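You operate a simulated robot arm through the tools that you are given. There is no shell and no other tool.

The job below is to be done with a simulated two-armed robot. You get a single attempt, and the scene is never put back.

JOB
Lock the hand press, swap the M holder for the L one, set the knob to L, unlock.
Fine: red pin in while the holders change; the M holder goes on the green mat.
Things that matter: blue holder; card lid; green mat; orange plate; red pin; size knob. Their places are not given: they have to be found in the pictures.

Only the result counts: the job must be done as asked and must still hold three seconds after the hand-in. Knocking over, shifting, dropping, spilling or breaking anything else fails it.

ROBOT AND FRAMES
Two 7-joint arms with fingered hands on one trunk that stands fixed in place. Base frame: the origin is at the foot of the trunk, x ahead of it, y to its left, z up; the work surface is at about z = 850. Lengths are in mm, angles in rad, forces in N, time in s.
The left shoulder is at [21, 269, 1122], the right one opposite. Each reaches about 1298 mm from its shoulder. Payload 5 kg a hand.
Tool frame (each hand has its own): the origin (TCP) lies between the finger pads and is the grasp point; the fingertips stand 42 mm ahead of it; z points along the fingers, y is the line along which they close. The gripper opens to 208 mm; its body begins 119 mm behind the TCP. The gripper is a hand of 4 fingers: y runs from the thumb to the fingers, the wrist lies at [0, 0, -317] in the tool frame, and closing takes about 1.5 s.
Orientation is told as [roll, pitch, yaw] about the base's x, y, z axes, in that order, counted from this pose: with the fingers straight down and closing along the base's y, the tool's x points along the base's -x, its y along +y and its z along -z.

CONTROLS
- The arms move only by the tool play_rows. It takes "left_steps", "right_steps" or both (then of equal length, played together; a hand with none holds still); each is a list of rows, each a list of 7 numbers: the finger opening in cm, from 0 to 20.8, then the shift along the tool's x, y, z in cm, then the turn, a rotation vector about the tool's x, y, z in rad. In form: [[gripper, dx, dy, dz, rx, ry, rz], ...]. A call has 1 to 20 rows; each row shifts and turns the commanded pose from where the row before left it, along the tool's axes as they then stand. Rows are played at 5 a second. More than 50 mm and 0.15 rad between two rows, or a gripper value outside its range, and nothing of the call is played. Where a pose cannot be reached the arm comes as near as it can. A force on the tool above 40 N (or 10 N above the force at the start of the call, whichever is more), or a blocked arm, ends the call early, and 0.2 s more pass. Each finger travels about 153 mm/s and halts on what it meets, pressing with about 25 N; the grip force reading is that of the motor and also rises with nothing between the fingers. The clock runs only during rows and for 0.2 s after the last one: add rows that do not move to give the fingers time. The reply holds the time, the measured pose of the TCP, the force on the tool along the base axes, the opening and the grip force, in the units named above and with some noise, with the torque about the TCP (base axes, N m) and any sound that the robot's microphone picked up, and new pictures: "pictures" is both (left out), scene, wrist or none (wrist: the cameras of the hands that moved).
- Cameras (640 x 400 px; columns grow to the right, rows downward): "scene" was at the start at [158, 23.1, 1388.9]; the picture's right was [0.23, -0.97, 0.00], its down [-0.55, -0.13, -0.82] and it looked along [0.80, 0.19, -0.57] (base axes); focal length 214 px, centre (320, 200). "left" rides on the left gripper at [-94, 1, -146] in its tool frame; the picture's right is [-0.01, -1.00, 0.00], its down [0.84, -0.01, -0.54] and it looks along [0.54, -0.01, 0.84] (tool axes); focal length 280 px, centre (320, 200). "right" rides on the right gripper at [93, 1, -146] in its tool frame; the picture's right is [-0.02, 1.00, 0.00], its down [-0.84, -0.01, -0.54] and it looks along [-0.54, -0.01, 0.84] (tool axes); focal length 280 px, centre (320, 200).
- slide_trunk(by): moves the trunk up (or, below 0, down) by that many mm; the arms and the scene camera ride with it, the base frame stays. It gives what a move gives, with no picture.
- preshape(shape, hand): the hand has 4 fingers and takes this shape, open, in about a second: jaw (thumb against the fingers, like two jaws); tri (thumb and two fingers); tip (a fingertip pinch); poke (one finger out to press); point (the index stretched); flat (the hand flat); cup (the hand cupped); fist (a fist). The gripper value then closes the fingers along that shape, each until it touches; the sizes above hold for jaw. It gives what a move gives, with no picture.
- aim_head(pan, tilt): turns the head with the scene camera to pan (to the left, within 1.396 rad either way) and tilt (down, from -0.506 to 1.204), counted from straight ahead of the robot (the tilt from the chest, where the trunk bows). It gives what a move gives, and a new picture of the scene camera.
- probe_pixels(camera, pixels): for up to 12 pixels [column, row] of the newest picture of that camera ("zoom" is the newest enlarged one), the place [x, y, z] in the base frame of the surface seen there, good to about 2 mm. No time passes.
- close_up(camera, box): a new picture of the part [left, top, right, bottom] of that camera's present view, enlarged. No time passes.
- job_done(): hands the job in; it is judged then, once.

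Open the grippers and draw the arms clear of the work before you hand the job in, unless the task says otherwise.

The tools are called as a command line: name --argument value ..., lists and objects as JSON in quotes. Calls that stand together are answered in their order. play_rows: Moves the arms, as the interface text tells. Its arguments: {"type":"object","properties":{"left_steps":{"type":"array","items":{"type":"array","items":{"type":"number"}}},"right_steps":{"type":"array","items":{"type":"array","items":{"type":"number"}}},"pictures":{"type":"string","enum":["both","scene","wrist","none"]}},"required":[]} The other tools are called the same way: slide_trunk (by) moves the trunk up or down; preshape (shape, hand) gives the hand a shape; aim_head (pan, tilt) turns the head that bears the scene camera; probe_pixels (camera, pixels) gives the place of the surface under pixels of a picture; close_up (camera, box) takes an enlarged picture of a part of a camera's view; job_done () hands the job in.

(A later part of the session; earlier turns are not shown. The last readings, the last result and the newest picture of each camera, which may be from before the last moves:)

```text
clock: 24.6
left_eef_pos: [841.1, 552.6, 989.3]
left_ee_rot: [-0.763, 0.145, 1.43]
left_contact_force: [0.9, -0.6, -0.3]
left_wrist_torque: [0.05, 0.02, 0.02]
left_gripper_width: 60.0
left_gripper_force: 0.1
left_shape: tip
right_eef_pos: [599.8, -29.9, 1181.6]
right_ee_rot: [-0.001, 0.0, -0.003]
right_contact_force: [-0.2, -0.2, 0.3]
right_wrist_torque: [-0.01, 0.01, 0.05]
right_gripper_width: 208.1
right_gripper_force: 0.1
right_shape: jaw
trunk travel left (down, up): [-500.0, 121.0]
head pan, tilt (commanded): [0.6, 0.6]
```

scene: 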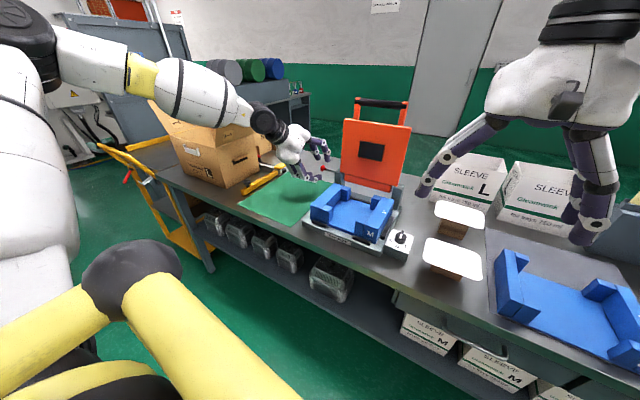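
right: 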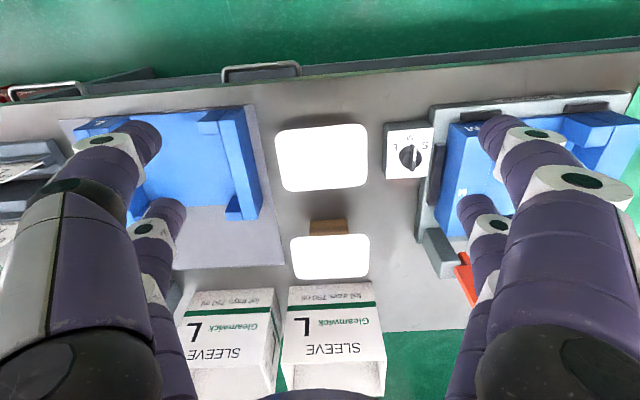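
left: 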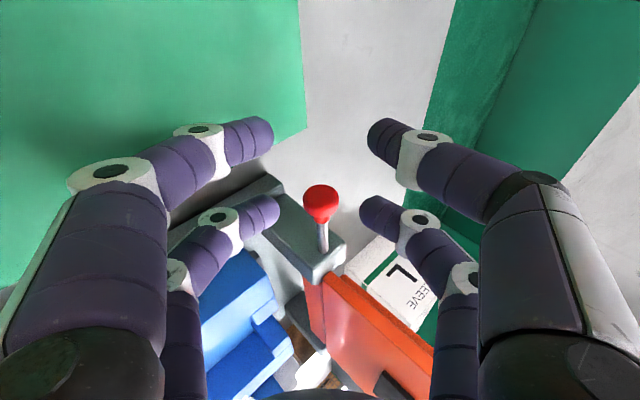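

The knob at (320,203) lies between the lower finger pair (tips at rows ~210). I close the fingers on it.

play_rows --left_steps '[[4, 0, 0, 0, 0, 0, 0], [2.5, 0, 0, 0, 0, 0, 0], [1.5, 0, 0, 0, 0, 0, 0], [1.5, 0, 0, 0, 0, 0, 0], [1.5, 0, 0, 0, 0, 0, 0], [1.5, 0, 0, 0, 0, 0, 0]]' --pictures "wrist"

```text
clock: 25.9
left_eef_pos: [840.8, 553.7, 989.5]
left_ee_rot: [-0.761, 0.145, 1.43]
left_contact_force: [-0.9, -0.3, 2.3]
left_wrist_torque: [-0.1, 0.0, 0.01]
left_gripper_width: 16.1
left_gripper_force: 0.1
left_shape: tip
right_eef_pos: [600.7, -29.4, 1181.7]
right_ee_rot: [-0.001, 0.0, -0.002]
right_contact_force: [-0.3, -1.0, 0.3]
right_wrist_torque: [0.04, 0.02, -0.01]
right_gripper_width: 208.0
right_gripper_force: 0.0
right_shape: jaw
trunk travel left (down, up): [-500.0, 121.0]
head pan, tilt (commanded): [0.6, 0.6]
```

left: 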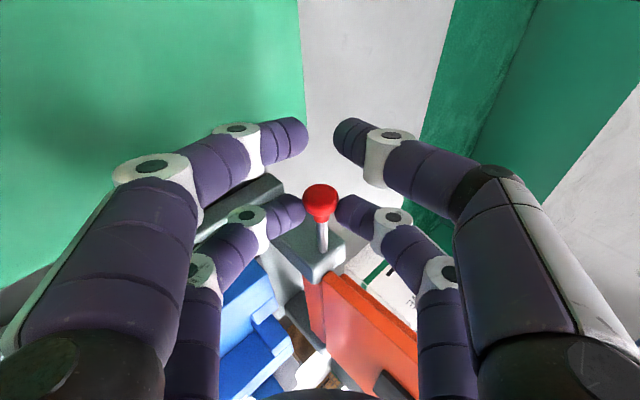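

The fingertips are near the knob on both sides; the opening reads 16 mm with little force. I close fully to grip.

play_rows --left_steps '[[0.5, 0, 0, 0, 0, 0, 0], [0, 0, 0, 0, 0, 0, 0], [0, 0, 0, 0, 0, 0, 0], [0, 0, 0, 0, 0, 0, 0]]' --pictures "wrist"

close_up --camera "left" --box '[240, 100, 400, 280]'

```text
clock: 26.9
left_eef_pos: [840.1, 550.7, 988.7]
left_ee_rot: [-0.763, 0.145, 1.429]
left_contact_force: [0.5, -5.6, 0.2]
left_wrist_torque: [-0.1, -0.03, -0.11]
left_gripper_width: 0.0
left_gripper_force: 24.7
left_shape: tip
right_eef_pos: [600.4, -29.1, 1182.0]
right_ee_rot: [0.001, 0.001, -0.002]
right_contact_force: [-0.3, -0.4, 0.1]
right_wrist_torque: [0.01, 0.01, 0.02]
right_gripper_width: 207.9
right_gripper_force: 0.1
right_shape: jaw
trunk travel left (down, up): [-500.0, 121.0]
head pan, tilt (commanded): [0.6, 0.6]
```

left: 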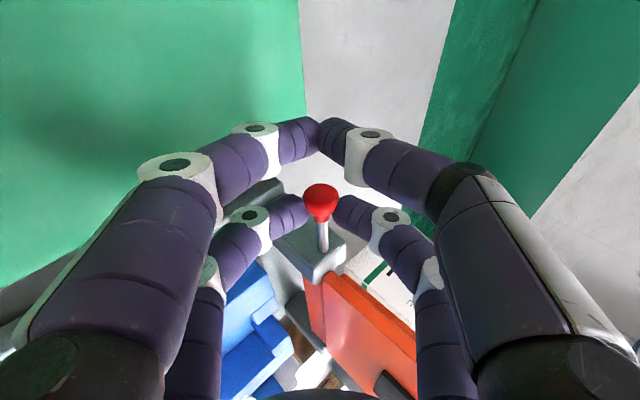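

```text
2.22 times, centred on (320, 190) of left
```

zoom: 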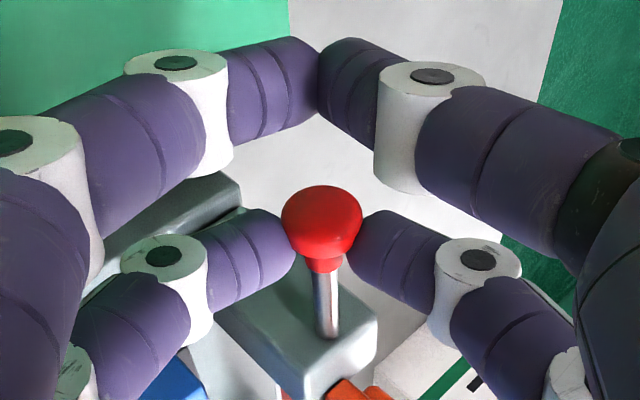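

The lower pair holds the knob firmly. I now push along the pin's axis (about −y) 30 mm in small steps and watch the force and sound.

play_rows --left_steps '[[0, 0.97, -0.044, 0.239, 0, 0, 0], [0, 0.97, -0.044, 0.239, 0, 0, 0], [0, 0.97, -0.044, 0.239, 0, 0, 0], [0, 0, 0, 0, 0, 0, 0]]' --pictures "both"

close_up --camera "left" --box '[240, 100, 400, 280]'

```text
clock: 27.9
left_eef_pos: [841.7, 523.9, 989.9]
left_ee_rot: [-0.764, 0.145, 1.432]
left_contact_force: [-2.0, 0.7, 6.5]
left_wrist_torque: [-0.29, -0.14, 0.11]
left_gripper_width: 0.0
left_gripper_force: 24.8
left_shape: tip
right_eef_pos: [600.1, -29.8, 1182.3]
right_ee_rot: [0.0, 0.0, -0.003]
right_contact_force: [-0.1, -0.3, 0.0]
right_wrist_torque: [-0.01, -0.03, 0.0]
right_gripper_width: 207.9
right_gripper_force: 0.1
right_shape: jaw
trunk travel left (down, up): [-500.0, 121.0]
head pan, tilt (commanded): [0.6, 0.6]
```

scene: 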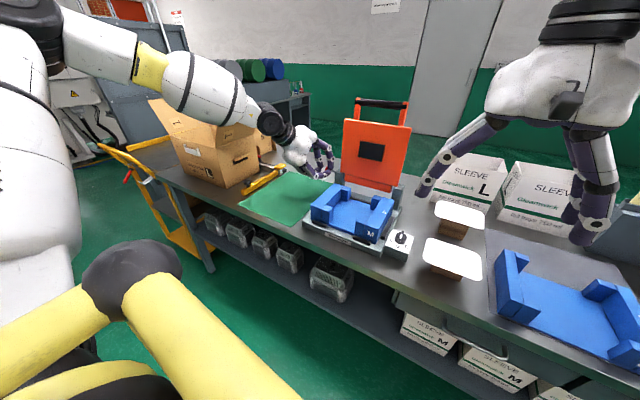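
left: 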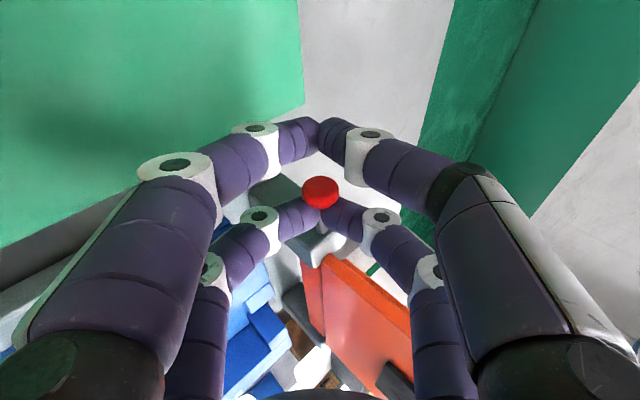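

```text
2.22 times, centred on (320, 190) of left
```

zoom: 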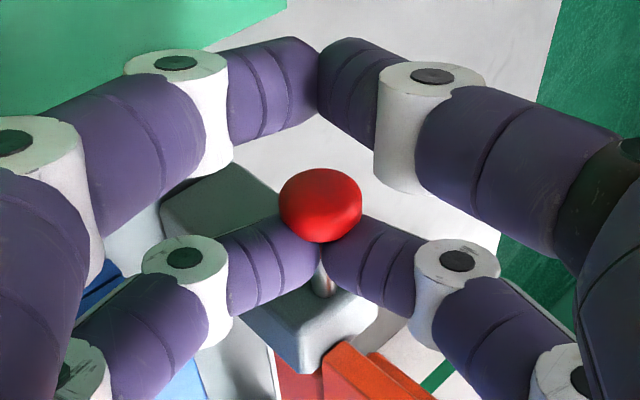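

The fingers slid under the knob toward the neck; I probe how far the knob actually moved.

probe_pixels --camera "left" --pixels '[[320, 190], [313, 188], [328, 188], [320, 182], [320, 204], [321, 228], [305, 210], [335, 212]]'

```text
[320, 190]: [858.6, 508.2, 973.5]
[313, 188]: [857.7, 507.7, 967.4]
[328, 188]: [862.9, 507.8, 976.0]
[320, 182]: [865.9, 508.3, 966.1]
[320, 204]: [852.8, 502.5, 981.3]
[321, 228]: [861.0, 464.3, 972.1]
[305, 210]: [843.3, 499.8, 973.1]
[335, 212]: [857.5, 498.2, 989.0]
```

The knob moved from y=529 to y=508 (21 mm). I'll open, back off past the knob, close the fingers and push the rest with the closed fingertips.

play_rows --left_steps '[[3, 0, 0, 0, 0, 0, 0], [6, 0, 0, 0, 0, 0, 0], [6, 0, 0, 0, 0, 0, 0], [6, -0.97, 0.044, -0.239, 0, 0, 0], [6, -1.746, 0.08, -0.43, 0, 0, 0], [6, -1.746, 0.08, -0.43, 0, 0, 0], [3, 0, 0, 0, 0, 0, 0], [0, 0, 0, 0, 0, 0, 0], [0, 0, 0, 0, 0, 0, 0], [0, 0, 0, 0, 0, 0, 0]]' --pictures "wrist"

probe_pixels --camera "left" --pixels '[[320, 180], [320, 188], [320, 196], [320, 205], [320, 215], [300, 215], [340, 215], [320, 225]]'

```text
clock: 30.1
left_eef_pos: [840.1, 567.9, 989.6]
left_ee_rot: [-0.762, 0.145, 1.43]
left_contact_force: [0.2, 0.2, 0.6]
left_wrist_torque: [-0.04, -0.03, 0.01]
left_gripper_width: 0.0
left_gripper_force: 25.0
left_shape: tip
right_eef_pos: [601.4, -29.4, 1181.9]
right_ee_rot: [0.0, 0.001, -0.002]
right_contact_force: [-0.1, 0.3, -0.5]
right_wrist_torque: [-0.06, -0.01, 0.03]
right_gripper_width: 207.9
right_gripper_force: 0.0
right_shape: jaw
trunk travel left (down, up): [-500.0, 121.0]
head pan, tilt (commanded): [0.6, 0.6]
```

left: 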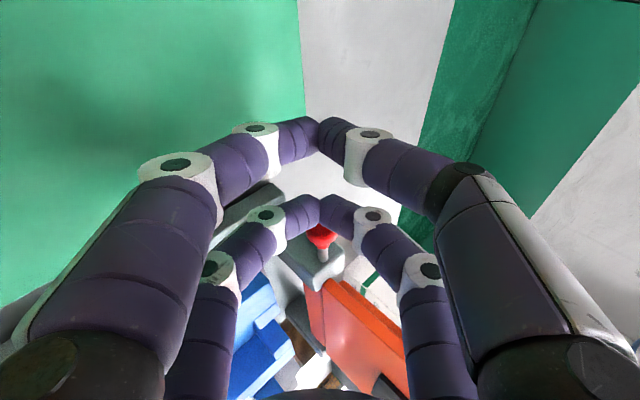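

```text
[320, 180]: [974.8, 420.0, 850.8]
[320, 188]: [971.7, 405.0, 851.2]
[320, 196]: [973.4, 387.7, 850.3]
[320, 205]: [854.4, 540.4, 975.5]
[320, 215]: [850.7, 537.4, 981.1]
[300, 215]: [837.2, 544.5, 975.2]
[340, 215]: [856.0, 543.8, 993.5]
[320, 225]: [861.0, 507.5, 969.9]
```

The closed fingertips are at [854,540,975], just behind the knob (y≈508). I push along −y 30 mm and check.

play_rows --left_steps '[[0, 0.97, -0.044, 0.239, 0, 0, 0], [0, 0.97, -0.044, 0.239, 0, 0, 0], [0, 0.97, -0.044, 0.239, 0, 0, 0], [0, 0, 0, 0, 0, 0, 0]]' --pictures "wrist"

close_up --camera "left" --box '[240, 130, 400, 290]'

```text
clock: 31.3
left_eef_pos: [841.4, 545.8, 989.5]
left_ee_rot: [-0.761, 0.141, 1.437]
left_contact_force: [-7.2, 26.5, 3.5]
left_wrist_torque: [0.39, 0.07, 0.41]
left_gripper_width: 0.0
left_gripper_force: 25.1
left_shape: tip
right_eef_pos: [599.8, -29.1, 1182.4]
right_ee_rot: [0.0, 0.001, -0.001]
right_contact_force: [0.2, -0.8, 0.7]
right_wrist_torque: [0.12, -0.01, 0.0]
right_gripper_width: 208.1
right_gripper_force: 0.1
right_shape: jaw
trunk travel left (down, up): [-500.0, 121.0]
head pan, tilt (commanded): [0.6, 0.6]
stopped in row 4 (left hand): the force on the tool passed its limit at 42 N (the readings are from after the stop); the commanded pose is now the measured one
```

left: 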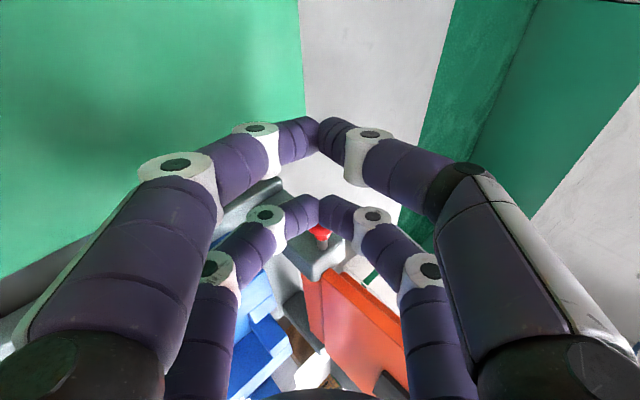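

```text
2.50 times, centred on (320, 210) of left
```

zoom: 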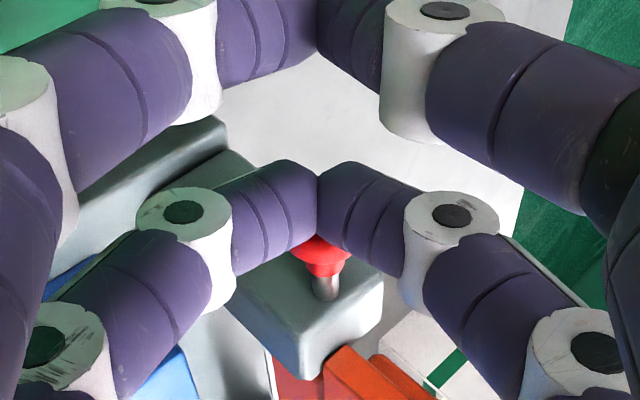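

The push reached 42 N with the TCP at y=546, so the pin has likely hit its stop. I back off a bit to see the pin's position.

play_rows --left_steps '[[0, -1.94, 0.088, -0.478, 0, 0, 0], [0, -1.94, 0.088, -0.478, 0, 0, 0], [3, -1.94, 0.088, -0.478, 0, 0, 0], [6, 0, 0, 0, 0, 0, 0], [6, 0, 0, 0, 0, 0, 0]]' --pictures "both"

close_up --camera "left" --box '[260, 180, 400, 290]'

close_up --camera "scene" --box '[300, 140, 380, 200]'

```text
clock: 32.5
left_eef_pos: [837.6, 603.1, 990.1]
left_ee_rot: [-0.763, 0.142, 1.436]
left_contact_force: [-0.6, -0.4, -0.3]
left_wrist_torque: [0.01, -0.02, -0.01]
left_gripper_width: 59.1
left_gripper_force: 0.1
left_shape: tip
right_eef_pos: [599.7, -29.7, 1181.9]
right_ee_rot: [-0.001, 0.002, -0.001]
right_contact_force: [-0.6, 0.3, 0.4]
right_wrist_torque: [-0.06, -0.01, 0.01]
right_gripper_width: 207.8
right_gripper_force: 0.0
right_shape: jaw
trunk travel left (down, up): [-500.0, 121.0]
head pan, tilt (commanded): [0.6, 0.6]
```

scene: 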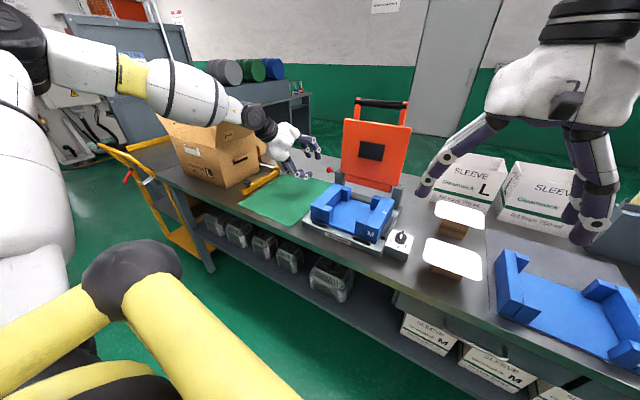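
left: 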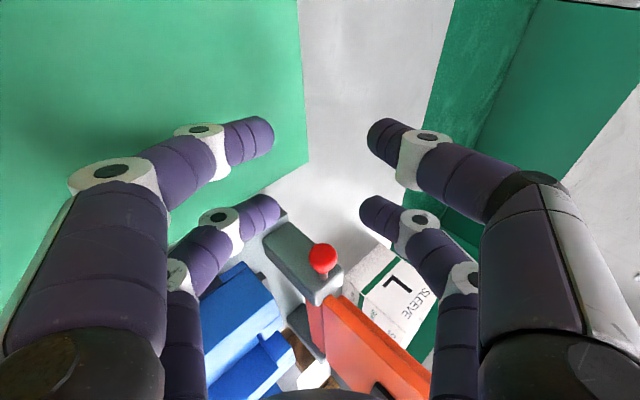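

```text
3.64 times, centred on (330, 235) of left
```

zoom: 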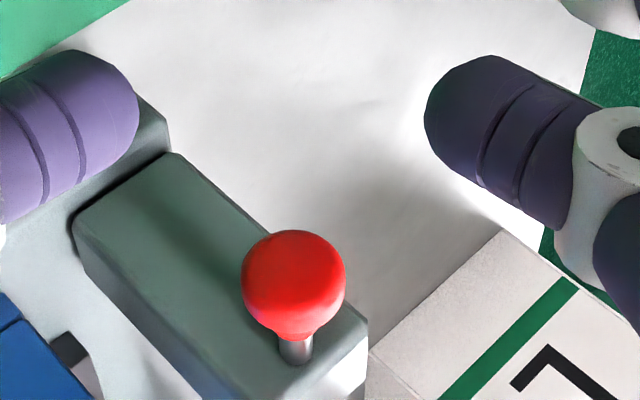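

```text
6.67 times, centred on (340, 170) of scene
```

zoom: 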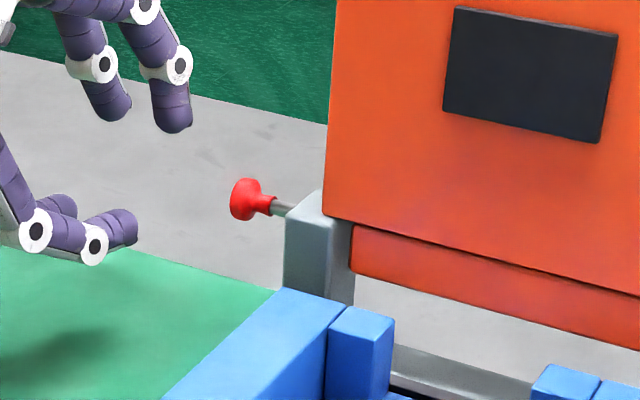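

probe_pixels --camera "left" --pixels '[[322, 250], [322, 257], [316, 257], [330, 257], [324, 272], [325, 278], [326, 290], [322, 244]]'

```text
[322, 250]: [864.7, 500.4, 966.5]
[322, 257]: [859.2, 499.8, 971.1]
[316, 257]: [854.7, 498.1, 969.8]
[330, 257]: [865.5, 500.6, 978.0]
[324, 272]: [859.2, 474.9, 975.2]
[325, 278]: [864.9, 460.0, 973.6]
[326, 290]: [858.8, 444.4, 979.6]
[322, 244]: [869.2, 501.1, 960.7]
```

The knob now sits at y≈500 (moved 29 mm), neck 12 mm from the bracket. I push once more in small steps to make sure it is at its stop.

play_rows --left_steps '[[3, 0, 0, 0, 0, 0, 0], [0, 0, 0, 0, 0, 0, 0], [0, 0, 0, 0, 0, 0, 0], [0, 1.94, -0.088, 0.478, 0, 0, 0], [0, 1.94, -0.088, 0.478, 0, 0, 0], [0, 0.97, -0.044, 0.239, 0, 0, 0], [0, 0.3, -0.014, 0.074, 0, 0, 0], [0, 0.3, -0.014, 0.074, 0, 0, 0], [0, 0.3, -0.014, 0.074, 0, 0, 0], [0, 0.3, -0.014, 0.074, 0, 0, 0], [0, 0.3, -0.014, 0.074, 0, 0, 0], [0, 0.3, -0.014, 0.074, 0, 0, 0], [0, 0.3, -0.014, 0.074, 0, 0, 0]]' --pictures "wrist"

```text
clock: 34.9
left_eef_pos: [843.0, 545.2, 990.4]
left_ee_rot: [-0.759, 0.139, 1.444]
left_contact_force: [-6.0, 26.9, 3.2]
left_wrist_torque: [0.44, 0.12, 0.5]
left_gripper_width: 0.0
left_gripper_force: 24.8
left_shape: tip
right_eef_pos: [599.8, -28.8, 1182.0]
right_ee_rot: [-0.002, 0.002, -0.002]
right_contact_force: [-1.3, -1.4, -0.2]
right_wrist_torque: [0.19, 0.05, 0.02]
right_gripper_width: 207.9
right_gripper_force: 0.1
right_shape: jaw
trunk travel left (down, up): [-500.0, 121.0]
head pan, tilt (commanded): [0.6, 0.6]
stopped in row 12 (left hand): the force on the tool passed its limit at 44 N (the readings are from after the stop); the commanded pose is now the measured one
```

left: 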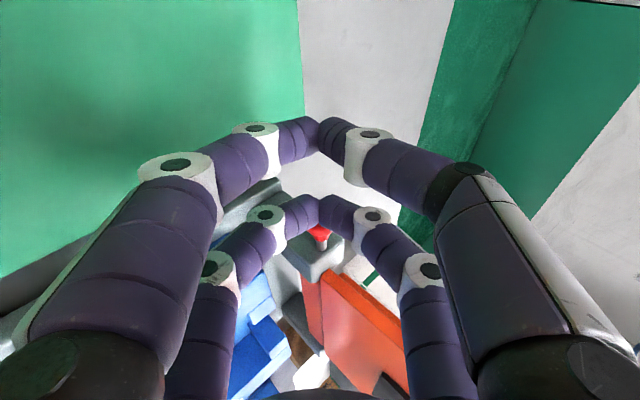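

The pin stops at the same place (44 N, TCP y=545), so it is fully in. I now withdraw the left hand from the pin: out along +y, then back along the fingers, then turn it to fingers-down.

play_rows --left_steps '[[0, -1.94, 0.088, -0.478, 0, 0, 0], [0, -1.94, 0.088, -0.478, 0, 0, 0], [2, 0, 0, -4, 0, 0, 0], [4, 0, 0, -4, 0, 0, 0], [6, 0, 0, -4, 0, 0, 0], [6, 0, 0, 0, -0.06605, 0.03772, 0.12386], [6, 0, 0, 0, -0.06605, 0.03772, 0.12386], [6, 0, 0, 0, -0.06605, 0.03772, 0.12386], [6, 0, 0, 0, -0.06605, 0.03772, 0.12386], [6, 0, 0, 0, -0.06605, 0.03772, 0.12386], [6, 0, 0, 0, -0.06605, 0.03772, 0.12386], [6, 0, 0, 0, -0.06605, 0.03772, 0.12386], [6, 0, 0, 0, -0.06605, 0.03772, 0.12386], [6, 0, 0, 0, -0.06605, 0.03772, 0.12386], [6, 0, 0, 0, -0.06605, 0.03772, 0.12386], [6, 0, 0, 0, -0.06605, 0.03772, 0.12386], [6, 0, 0, 0, 0, 0, 0]]' --pictures "both"

```text
clock: 38.5
left_eef_pos: [759.8, 604.4, 1075.9]
left_ee_rot: [-0.001, -0.002, 0.056]
left_contact_force: [0.3, 0.0, 0.2]
left_wrist_torque: [-0.01, 0.01, -0.01]
left_gripper_width: 59.8
left_gripper_force: 0.0
left_shape: tip
right_eef_pos: [599.4, -28.8, 1182.1]
right_ee_rot: [0.0, 0.001, 0.001]
right_contact_force: [0.1, 0.8, 0.2]
right_wrist_torque: [-0.04, 0.0, -0.01]
right_gripper_width: 208.1
right_gripper_force: 0.1
right_shape: jaw
trunk travel left (down, up): [-500.0, 121.0]
head pan, tilt (commanded): [0.6, 0.6]
```

scene: 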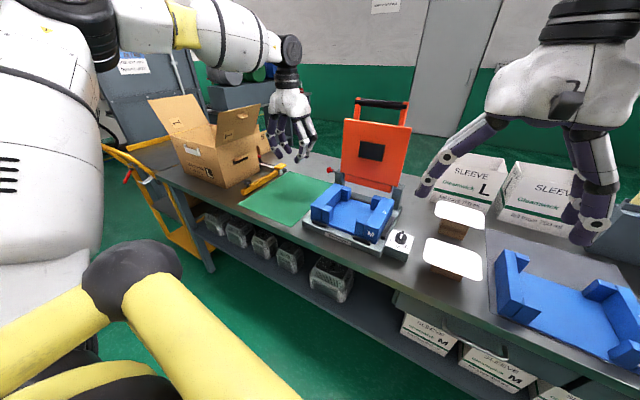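
left: 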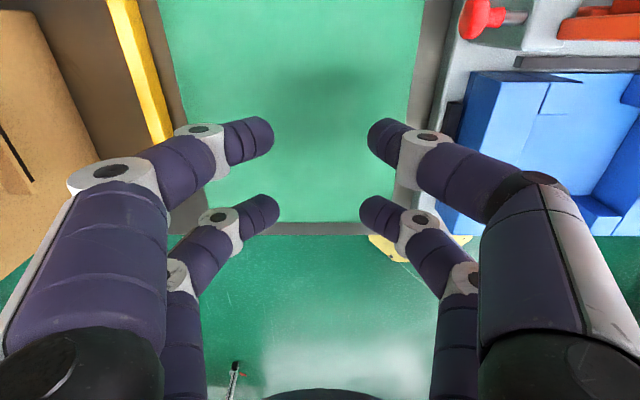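

The left hand is now vertical with yaw 0.056 above the mat. Before bringing both hands side by side I probe the widest parts of the hand to know the clearance needed.

probe_pixels --camera "left" --pixels '[[20, 330], [60, 360], [10, 370], [100, 390], [620, 330], [600, 370], [630, 380], [110, 230], [520, 240], [75, 200], [560, 210], [260, 135]]'

preshape --shape "jaw" --hand "left"

```text
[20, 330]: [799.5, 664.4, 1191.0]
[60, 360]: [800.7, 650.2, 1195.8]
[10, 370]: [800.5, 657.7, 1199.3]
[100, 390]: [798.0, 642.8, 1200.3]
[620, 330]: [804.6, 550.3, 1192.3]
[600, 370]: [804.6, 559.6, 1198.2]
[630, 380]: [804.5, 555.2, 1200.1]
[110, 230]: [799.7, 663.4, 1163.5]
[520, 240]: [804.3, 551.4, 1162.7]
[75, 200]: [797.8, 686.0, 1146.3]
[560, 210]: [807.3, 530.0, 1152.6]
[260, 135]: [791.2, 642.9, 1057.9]
```

```text
clock: 39.4
left_eef_pos: [758.9, 604.2, 1075.0]
left_ee_rot: [-0.003, -0.003, 0.054]
left_contact_force: [0.2, 0.2, 0.8]
left_wrist_torque: [-0.02, -0.05, 0.04]
left_gripper_width: 208.0
left_gripper_force: 0.1
left_shape: jaw
right_eef_pos: [600.8, -29.8, 1181.3]
right_ee_rot: [0.0, 0.001, 0.0]
right_contact_force: [0.3, 0.9, 0.9]
right_wrist_torque: [-0.01, -0.03, 0.05]
right_gripper_width: 208.0
right_gripper_force: 0.0
right_shape: jaw
trunk travel left (down, up): [-500.0, 121.0]
head pan, tilt (commanded): [0.6, 0.6]
```

The finger bulge is about ±92 mm at a 60 mm opening, so two hands 203 mm apart fit with a slight outward tilt. I bring both hands to hover above the M holder's walls: right at about [738,205,1060], left at [725,413,1060], opening 7 cm.

play_rows --right_steps '[[7, 0, 0, 0, 0, 0, 0], [7, 0, 0, 0, 0, 0, 0], [7, 0, 0, 0, 0, 0, 0], [7, 0, 0, 0, 0, 0, 0], [7, -1.959, 3.354, 1.729, 0, 0, 0], [7, -1.959, 3.354, 1.729, 0, 0, 0], [7, -1.959, 3.354, 1.729, 0, 0, 0], [7, -1.959, 3.354, 1.729, 0, 0, 0], [7, -1.959, 3.354, 1.729, 0, 0, 0], [7, -1.959, 3.354, 1.729, 0, 0, 0], [7, -1.959, 3.354, 1.729, 0, 0, 0], [7, 0, 0, 0, 0, 0, -0.06], [7, 0, 0, 0, -0.12, 0, 0], [7, 0, 0, 0, 0, 0, 0], [7, 0, 0, 0, 0, 0, 0]]' --left_steps '[[7, 0, 0, 0, 0, 0, 0], [7, 0, 0, 0, 0, 0, 0], [7, 0, 0, 0, 0, 0, 0], [7, 0, 0, 0, 0.12, 0, 0], [7, 0, 0, 0, 0, 0, 0], [7, 0.88, -3.786, 0.3, 0, 0, 0], [7, 0.88, -3.786, 0.3, 0, 0, 0], [7, 0.88, -3.786, 0.3, 0, 0, 0], [7, 0.88, -3.786, 0.3, 0, 0, 0], [7, 0.88, -3.786, 0.3, 0, 0, 0], [7, 0, 0, 0, 0, 0, 0], [7, 0, 0, 0, 0, 0, 0], [7, 0, 0, 0, 0, 0, 0], [7, 0, 0, 0, 0, 0, 0], [7, 0, 0, 0, 0, 0, 0]]' --pictures "both"

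```text
clock: 42.6
left_eef_pos: [726.8, 412.8, 1084.6]
left_ee_rot: [-0.122, -0.002, 0.057]
left_contact_force: [-0.4, 0.0, 0.8]
left_wrist_torque: [-0.02, 0.03, 0.02]
left_gripper_width: 70.4
left_gripper_force: 0.1
left_shape: jaw
right_eef_pos: [736.7, 206.2, 1060.1]
right_ee_rot: [0.12, -0.001, 0.06]
right_contact_force: [0.1, 0.6, 0.4]
right_wrist_torque: [0.0, 0.0, 0.03]
right_gripper_width: 70.0
right_gripper_force: 0.1
right_shape: jaw
trunk travel left (down, up): [-500.0, 121.0]
head pan, tilt (commanded): [0.6, 0.6]
```

scene: 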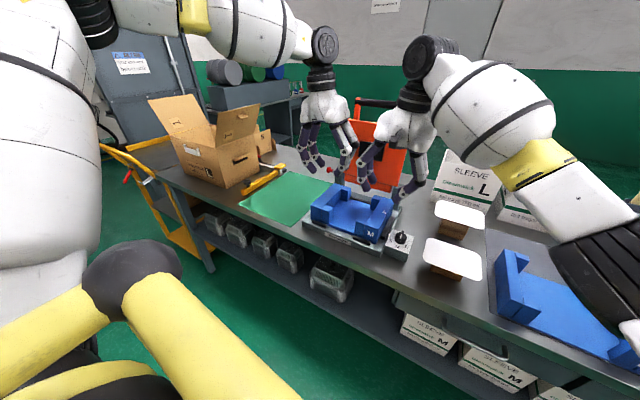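
right: 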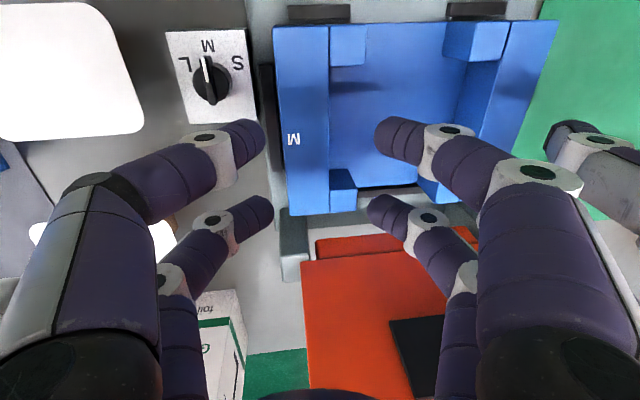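
left: 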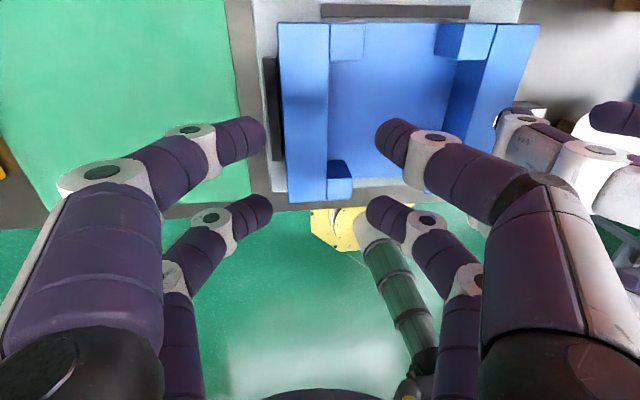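

Both hands hover over the walls. I descend to z≈990 (tips just above the wall tops) to check the alignment.

play_rows --right_steps '[[7, 0, -0.28, 2.317, 0, 0, 0], [7, 0, -0.28, 2.317, 0, 0, 0], [7, 0, -0.28, 2.317, 0, 0, 0], [7, 0, 0, 0, 0, 0, 0]]' --left_steps '[[7, 0, 0.378, 3.13, 0, 0, 0], [7, 0, 0.378, 3.13, 0, 0, 0], [7, 0, 0.378, 3.13, 0, 0, 0], [7, 0, 0, 0, 0, 0, 0]]' --pictures "both"

probe_pixels --camera "right" --pixels '[[255, 140], [385, 145], [262, 215], [376, 215]]'

probe_pixels --camera "left" --pixels '[[255, 140], [385, 145], [262, 215], [376, 215]]'

```text
clock: 43.6
left_eef_pos: [727.1, 411.5, 991.2]
left_ee_rot: [-0.121, -0.006, 0.055]
left_contact_force: [0.1, -0.5, 0.2]
left_wrist_torque: [0.08, -0.08, 0.02]
left_gripper_width: 70.3
left_gripper_force: 0.1
left_shape: jaw
right_eef_pos: [735.9, 204.6, 991.5]
right_ee_rot: [0.12, -0.002, 0.059]
right_contact_force: [-0.1, 0.6, 1.2]
right_wrist_torque: [0.02, -0.04, -0.01]
right_gripper_width: 70.1
right_gripper_force: 0.1
right_shape: jaw
trunk travel left (down, up): [-500.0, 121.0]
head pan, tilt (commanded): [0.6, 0.6]
```

scene: 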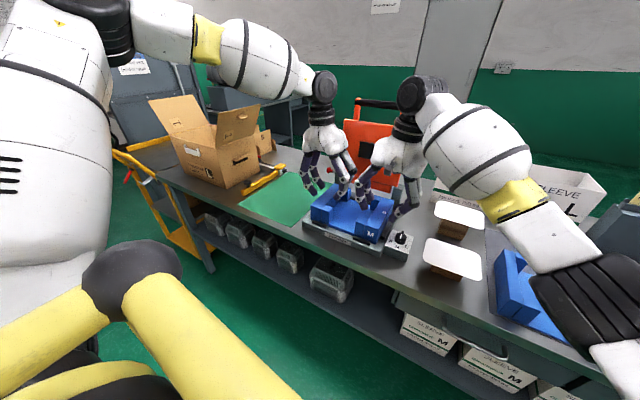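
right: 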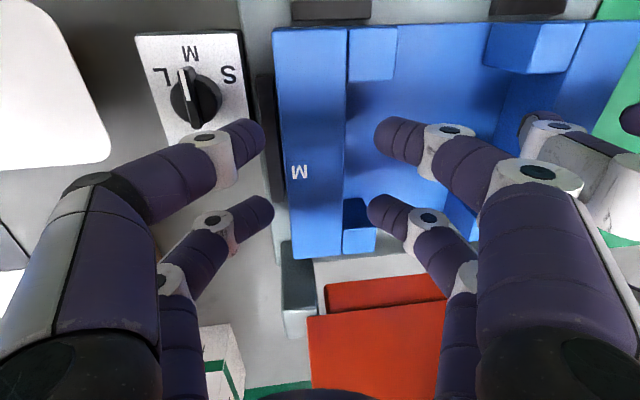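
left: 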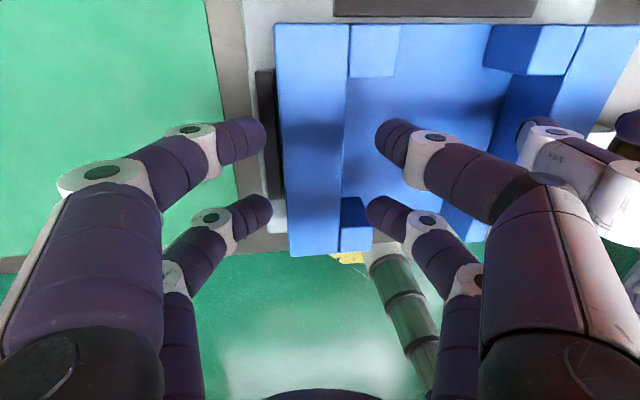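

```text
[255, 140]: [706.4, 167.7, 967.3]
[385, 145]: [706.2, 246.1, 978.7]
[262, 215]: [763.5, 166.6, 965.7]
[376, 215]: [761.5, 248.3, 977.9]
```

```text
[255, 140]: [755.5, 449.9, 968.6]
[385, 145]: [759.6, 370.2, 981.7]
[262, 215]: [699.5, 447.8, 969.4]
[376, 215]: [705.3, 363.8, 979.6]
```

Fingers straddle both walls centrally (right 167/247 around wall 184–225, left 365/449 around 390–431). I descend 43 mm more and then close both hands.

play_rows --right_steps '[[7, 0, -0.26, 2.15, 0, 0, 0], [7, 0, -0.26, 2.15, 0, 0, 0], [7, 0, 0, 0, 0, 0, 0], [7, 0, 0, 0, 0, 0, 0]]' --left_steps '[[7, 0, 0.26, 2.15, 0, 0, 0], [7, 0, 0.26, 2.15, 0, 0, 0], [7, 0, 0, 0, 0, 0, 0], [7, 0, 0, 0, 0, 0, 0]]' --pictures "wrist"

```text
clock: 44.6
left_eef_pos: [725.9, 411.4, 945.7]
left_ee_rot: [-0.124, -0.004, 0.055]
left_contact_force: [-0.6, 0.4, -0.7]
left_wrist_torque: [-0.04, 0.01, -0.01]
left_gripper_width: 70.0
left_gripper_force: 0.1
left_shape: jaw
right_eef_pos: [738.2, 205.3, 946.6]
right_ee_rot: [0.121, 0.0, 0.059]
right_contact_force: [0.5, 0.0, 0.4]
right_wrist_torque: [0.0, 0.02, 0.01]
right_gripper_width: 70.2
right_gripper_force: 0.0
right_shape: jaw
trunk travel left (down, up): [-500.0, 121.0]
head pan, tilt (commanded): [0.6, 0.6]
```

right: 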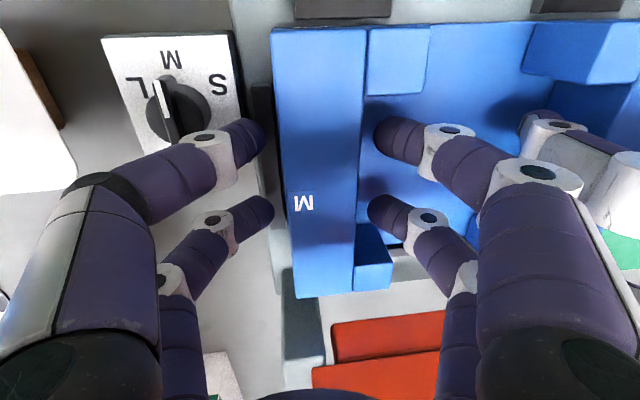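
left: 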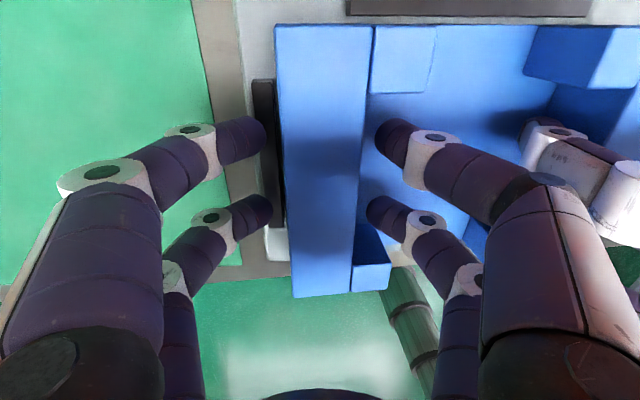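

No contact at z≈946. I close both hands on the walls.

play_rows --right_steps '[[6, 0, 0, 0, 0, 0, 0], [5, 0, 0, 0, 0, 0, 0], [4, 0, 0, 0, 0, 0, 0], [3, 0, 0, 0, 0, 0, 0], [2, 0, 0, 0, 0, 0, 0], [2, 0, 0, 0, 0, 0, 0], [2, 0, 0, 0, 0, 0, 0]]' --left_steps '[[6, 0, 0, 0, 0, 0, 0], [5, 0, 0, 0, 0, 0, 0], [4, 0, 0, 0, 0, 0, 0], [3, 0, 0, 0, 0, 0, 0], [2, 0, 0, 0, 0, 0, 0], [2, 0, 0, 0, 0, 0, 0], [2, 0, 0, 0, 0, 0, 0]]' --pictures "wrist"

```text
clock: 46.2
left_eef_pos: [726.2, 412.7, 945.6]
left_ee_rot: [-0.122, -0.002, 0.055]
left_contact_force: [1.1, 3.2, -0.4]
left_wrist_torque: [0.36, -0.04, 0.02]
left_gripper_width: 39.1
left_gripper_force: 24.5
left_shape: jaw
right_eef_pos: [737.5, 205.3, 947.2]
right_ee_rot: [0.121, 0.001, 0.057]
right_contact_force: [0.9, -3.7, -1.0]
right_wrist_torque: [-0.41, 0.01, 0.02]
right_gripper_width: 41.4
right_gripper_force: 25.3
right_shape: jaw
trunk travel left (down, up): [-500.0, 121.0]
head pan, tilt (commanded): [0.6, 0.6]
```

right: 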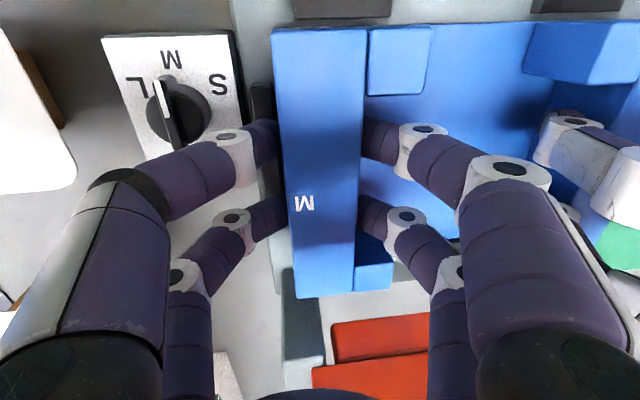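
left: 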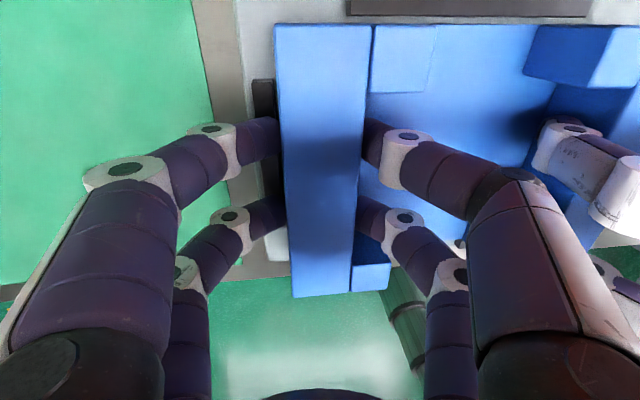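

Both hands grip at 25 N (openings 41 and 39 mm). I lift both together 20 mm and check.

play_rows --right_steps '[[2, 0, 0.12, -0.993, 0, 0, 0], [2, 0, 0.12, -0.993, 0, 0, 0], [2, 0, 0, 0, 0, 0, 0]]' --left_steps '[[2, 0, -0.12, -0.993, 0, 0, 0], [2, 0, -0.12, -0.993, 0, 0, 0], [2, 0, 0, 0, 0, 0, 0]]' --pictures "both"

```text
clock: 47.0
left_eef_pos: [726.2, 411.7, 966.2]
left_ee_rot: [-0.123, -0.004, 0.056]
left_contact_force: [1.6, 6.1, -2.2]
left_wrist_torque: [0.44, -0.09, 0.19]
left_gripper_width: 39.0
left_gripper_force: 24.7
left_shape: jaw
right_eef_pos: [737.6, 204.9, 966.8]
right_ee_rot: [0.119, -0.001, 0.059]
right_contact_force: [-1.0, -6.5, -3.0]
right_wrist_torque: [-0.51, 0.04, 0.14]
right_gripper_width: 41.1
right_gripper_force: 25.1
right_shape: jaw
trunk travel left (down, up): [-500.0, 121.0]
head pan, tilt (commanded): [0.6, 0.6]
```

scene: 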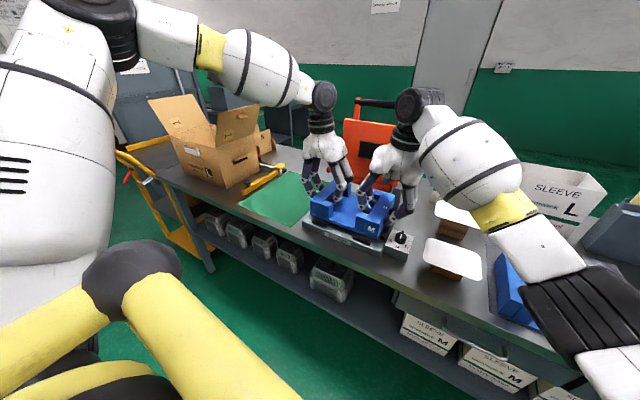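
right: 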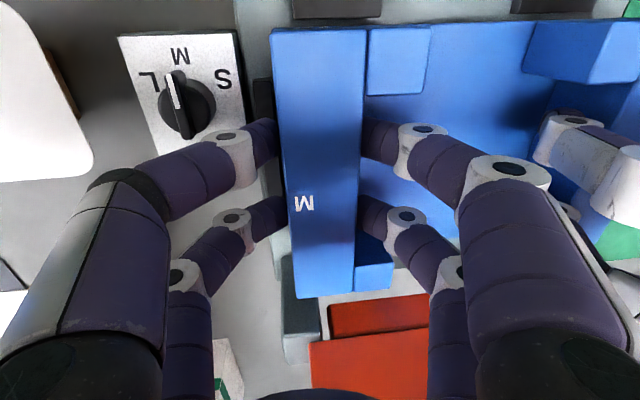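
left: 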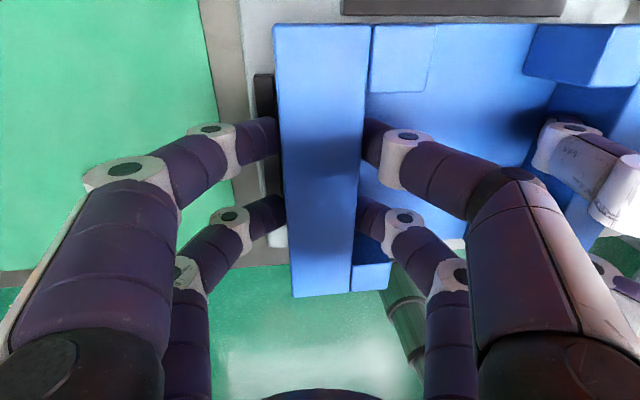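

The M holder is lifted (about 5 N total) and the plate stays upright. Before carrying it to the mat I look at the carton's flap, which the left wrist will come near.

close_up --camera "scene" --box '[140, 80, 300, 200]'

probe_pixels --camera "scene" --pixels '[[257, 105], [220, 113], [240, 109], [256, 115], [258, 125], [222, 130], [150, 102], [190, 97], [212, 122], [262, 150], [270, 140], [248, 125]]'

```text
3.33 times, centred on (220, 140) of scene
```

zoom: 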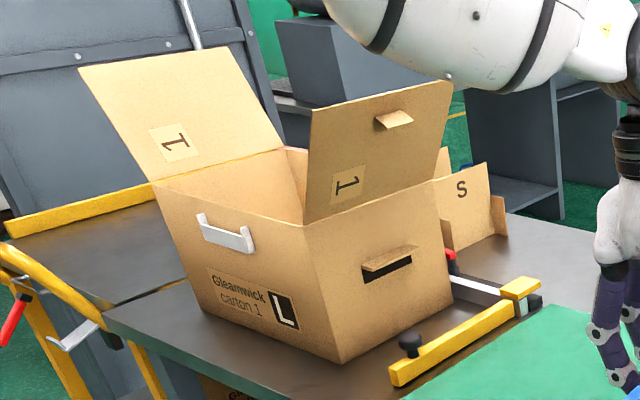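

```text
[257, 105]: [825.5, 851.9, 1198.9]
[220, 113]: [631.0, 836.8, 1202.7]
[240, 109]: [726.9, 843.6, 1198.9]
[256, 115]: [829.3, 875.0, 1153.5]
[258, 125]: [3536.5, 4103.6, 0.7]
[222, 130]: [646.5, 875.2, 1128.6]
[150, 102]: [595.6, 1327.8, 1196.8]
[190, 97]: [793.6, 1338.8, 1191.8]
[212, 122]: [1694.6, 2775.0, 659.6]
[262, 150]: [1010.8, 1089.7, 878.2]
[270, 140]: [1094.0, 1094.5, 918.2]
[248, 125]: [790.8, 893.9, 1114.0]
```

The flap's top edge is at y≈840–850, z≈1200, so the left wrist keeps about 30 mm from it if I set the holder at centre [728,632]. I lift 34 mm more and carry the holder halfway toward the mat.

play_rows --right_steps '[[2, 0, 0.2035, -1.688, 0, 0, 0], [2, 0, 0.2035, -1.688, 0, 0, 0], [2, -0.132, 2.666, 0.3214, 0, 0, 0], [2, -0.132, 2.666, 0.3214, 0, 0, 0], [2, -0.132, 2.666, 0.3214, 0, 0, 0], [2, -0.132, 2.666, 0.3214, 0, 0, 0], [2, -0.132, 2.666, 0.3214, 0, 0, 0], [2, -0.132, 2.666, 0.3214, 0, 0, 0], [2, 0, 0, 0, 0, 0, 0]]' --left_steps '[[2, 0, -0.207, -1.687, 0, 0, 0], [2, 0, -0.207, -1.687, 0, 0, 0], [2, -0.132, 2.665, -0.3268, 0, 0, 0], [2, -0.132, 2.665, -0.3268, 0, 0, 0], [2, -0.132, 2.665, -0.3268, 0, 0, 0], [2, -0.132, 2.665, -0.3268, 0, 0, 0], [2, -0.132, 2.665, -0.3268, 0, 0, 0], [2, -0.132, 2.665, -0.3268, 0, 0, 0], [2, 0, 0, 0, 0, 0, 0]]' --pictures "both"

```text
clock: 47.7
left_eef_pos: [729.0, 415.8, 1001.2]
left_ee_rot: [-0.135, -0.008, 0.055]
left_contact_force: [18.6, -25.6, -8.1]
left_wrist_torque: [-0.37, -0.02, 1.69]
left_gripper_width: 39.6
left_gripper_force: 24.7
left_shape: jaw
right_eef_pos: [757.3, 190.4, 987.8]
right_ee_rot: [0.121, 0.011, 0.03]
right_contact_force: [-16.8, 25.9, 2.3]
right_wrist_torque: [1.24, 0.18, 1.59]
right_gripper_width: 39.7
right_gripper_force: 24.8
right_shape: jaw
trunk travel left (down, up): [-500.0, 121.0]
head pan, tilt (commanded): [0.6, 0.6]
stopped in row 3 (left hand): the force on the tool passed its limit at 47 N (the readings are from after the stop); the commanded pose is now the measured one
```

scene: 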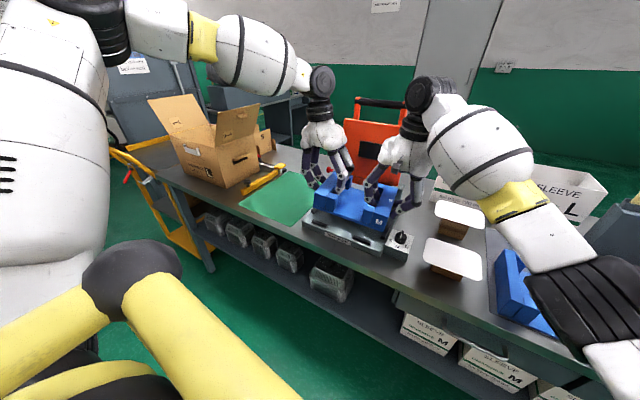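
right: 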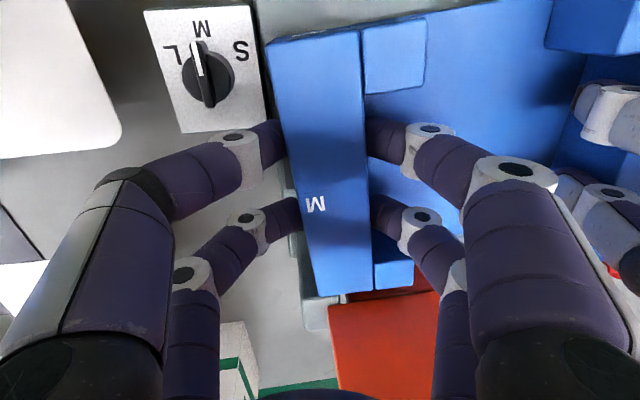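
left: 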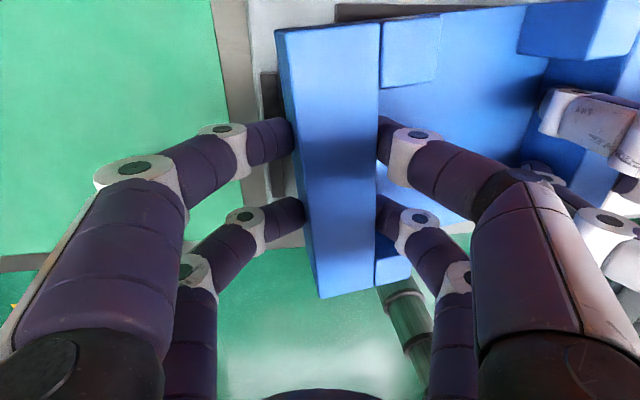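

The call stopped at 47 N: the forces are equal and opposite, so the right arm lagged (it deviated by [+20,−15], the same offset I saw earlier when it was sent beyond y≈220), i.e. the right arm cannot go further left. I bring both hands back to the matched positions above the press.

play_rows --right_steps '[[2, 0.65, 0.55, -0.34, 0, 0, -0.01], [2, 0.65, 0.55, -0.34, 0, 0, -0.01], [2, 0.63, 0.55, -0.34, 0, 0, -0.008], [2, 0, 0, 0, 0, 0, 0]]' --left_steps '[[2, 0.1, -0.125, 0.057, -0.004, 0, 0], [2, 0.1, -0.125, 0.057, -0.004, 0, 0], [2, 0.1, -0.125, 0.057, -0.005, 0, 0], [2, 0, 0, 0, 0, 0, 0]]' --pictures "both"

```text
clock: 48.7
left_eef_pos: [724.8, 414.4, 1000.2]
left_ee_rot: [-0.115, -0.006, 0.053]
left_contact_force: [-0.7, -8.9, 2.5]
left_wrist_torque: [-0.47, 0.14, 0.06]
left_gripper_width: 40.1
left_gripper_force: 25.3
left_shape: jaw
right_eef_pos: [742.6, 194.6, 999.0]
right_ee_rot: [0.111, 0.007, 0.041]
right_contact_force: [0.0, 8.7, -5.7]
right_wrist_torque: [-0.39, -0.24, -0.29]
right_gripper_width: 39.4
right_gripper_force: 25.0
right_shape: jaw
trunk travel left (down, up): [-500.0, 121.0]
head pan, tilt (commanded): [0.6, 0.6]
```

scene: 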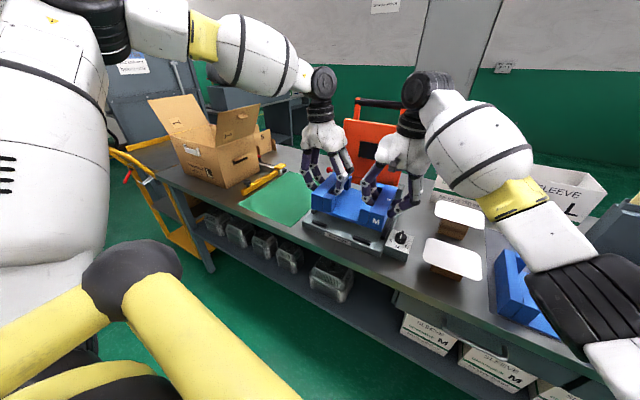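
right: 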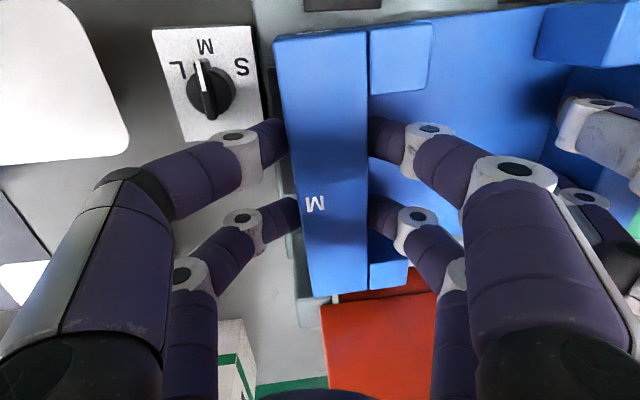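
left: 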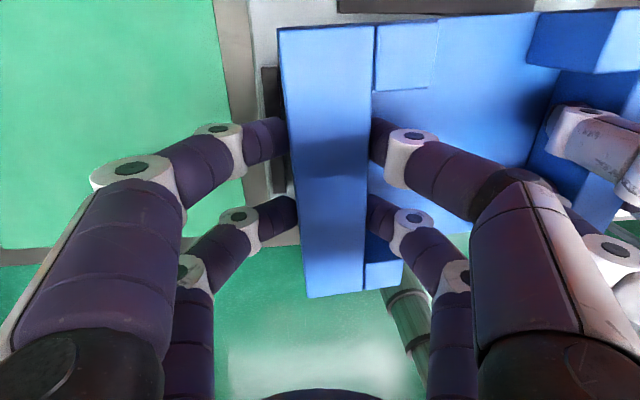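

Both hands hold the holder with a small internal stretch (9 N). I probe the holder's present corner positions to set it back onto the press in alignment, so that I can regrip with the left hand alone.

probe_pixels --camera "right" --pixels '[[280, 45], [362, 40], [316, 285], [362, 280], [345, 150], [300, 150], [374, 40], [428, 30]]'

probe_pixels --camera "left" --pixels '[[284, 35], [368, 30], [312, 290], [360, 285], [345, 150], [300, 130], [380, 30], [432, 26]]'

close_up --camera "scene" --box '[290, 150, 430, 260]'

```text
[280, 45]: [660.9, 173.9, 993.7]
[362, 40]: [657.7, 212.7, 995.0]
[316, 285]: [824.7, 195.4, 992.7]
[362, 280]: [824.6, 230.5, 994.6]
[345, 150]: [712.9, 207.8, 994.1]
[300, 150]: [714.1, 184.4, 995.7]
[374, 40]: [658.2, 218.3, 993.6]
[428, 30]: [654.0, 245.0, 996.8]
```

```text
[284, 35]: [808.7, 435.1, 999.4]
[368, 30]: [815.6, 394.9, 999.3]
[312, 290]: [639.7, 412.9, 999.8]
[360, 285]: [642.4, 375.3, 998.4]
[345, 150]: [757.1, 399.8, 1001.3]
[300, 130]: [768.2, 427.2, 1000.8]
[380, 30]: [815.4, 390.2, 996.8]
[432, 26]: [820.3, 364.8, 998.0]
```

```text
3.64 times, centred on (360, 205) of scene
```

zoom: 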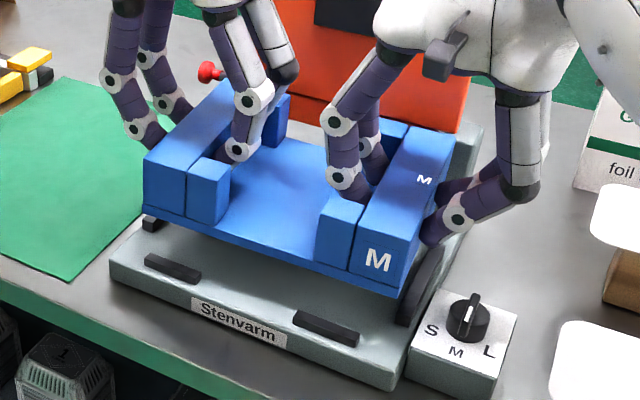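

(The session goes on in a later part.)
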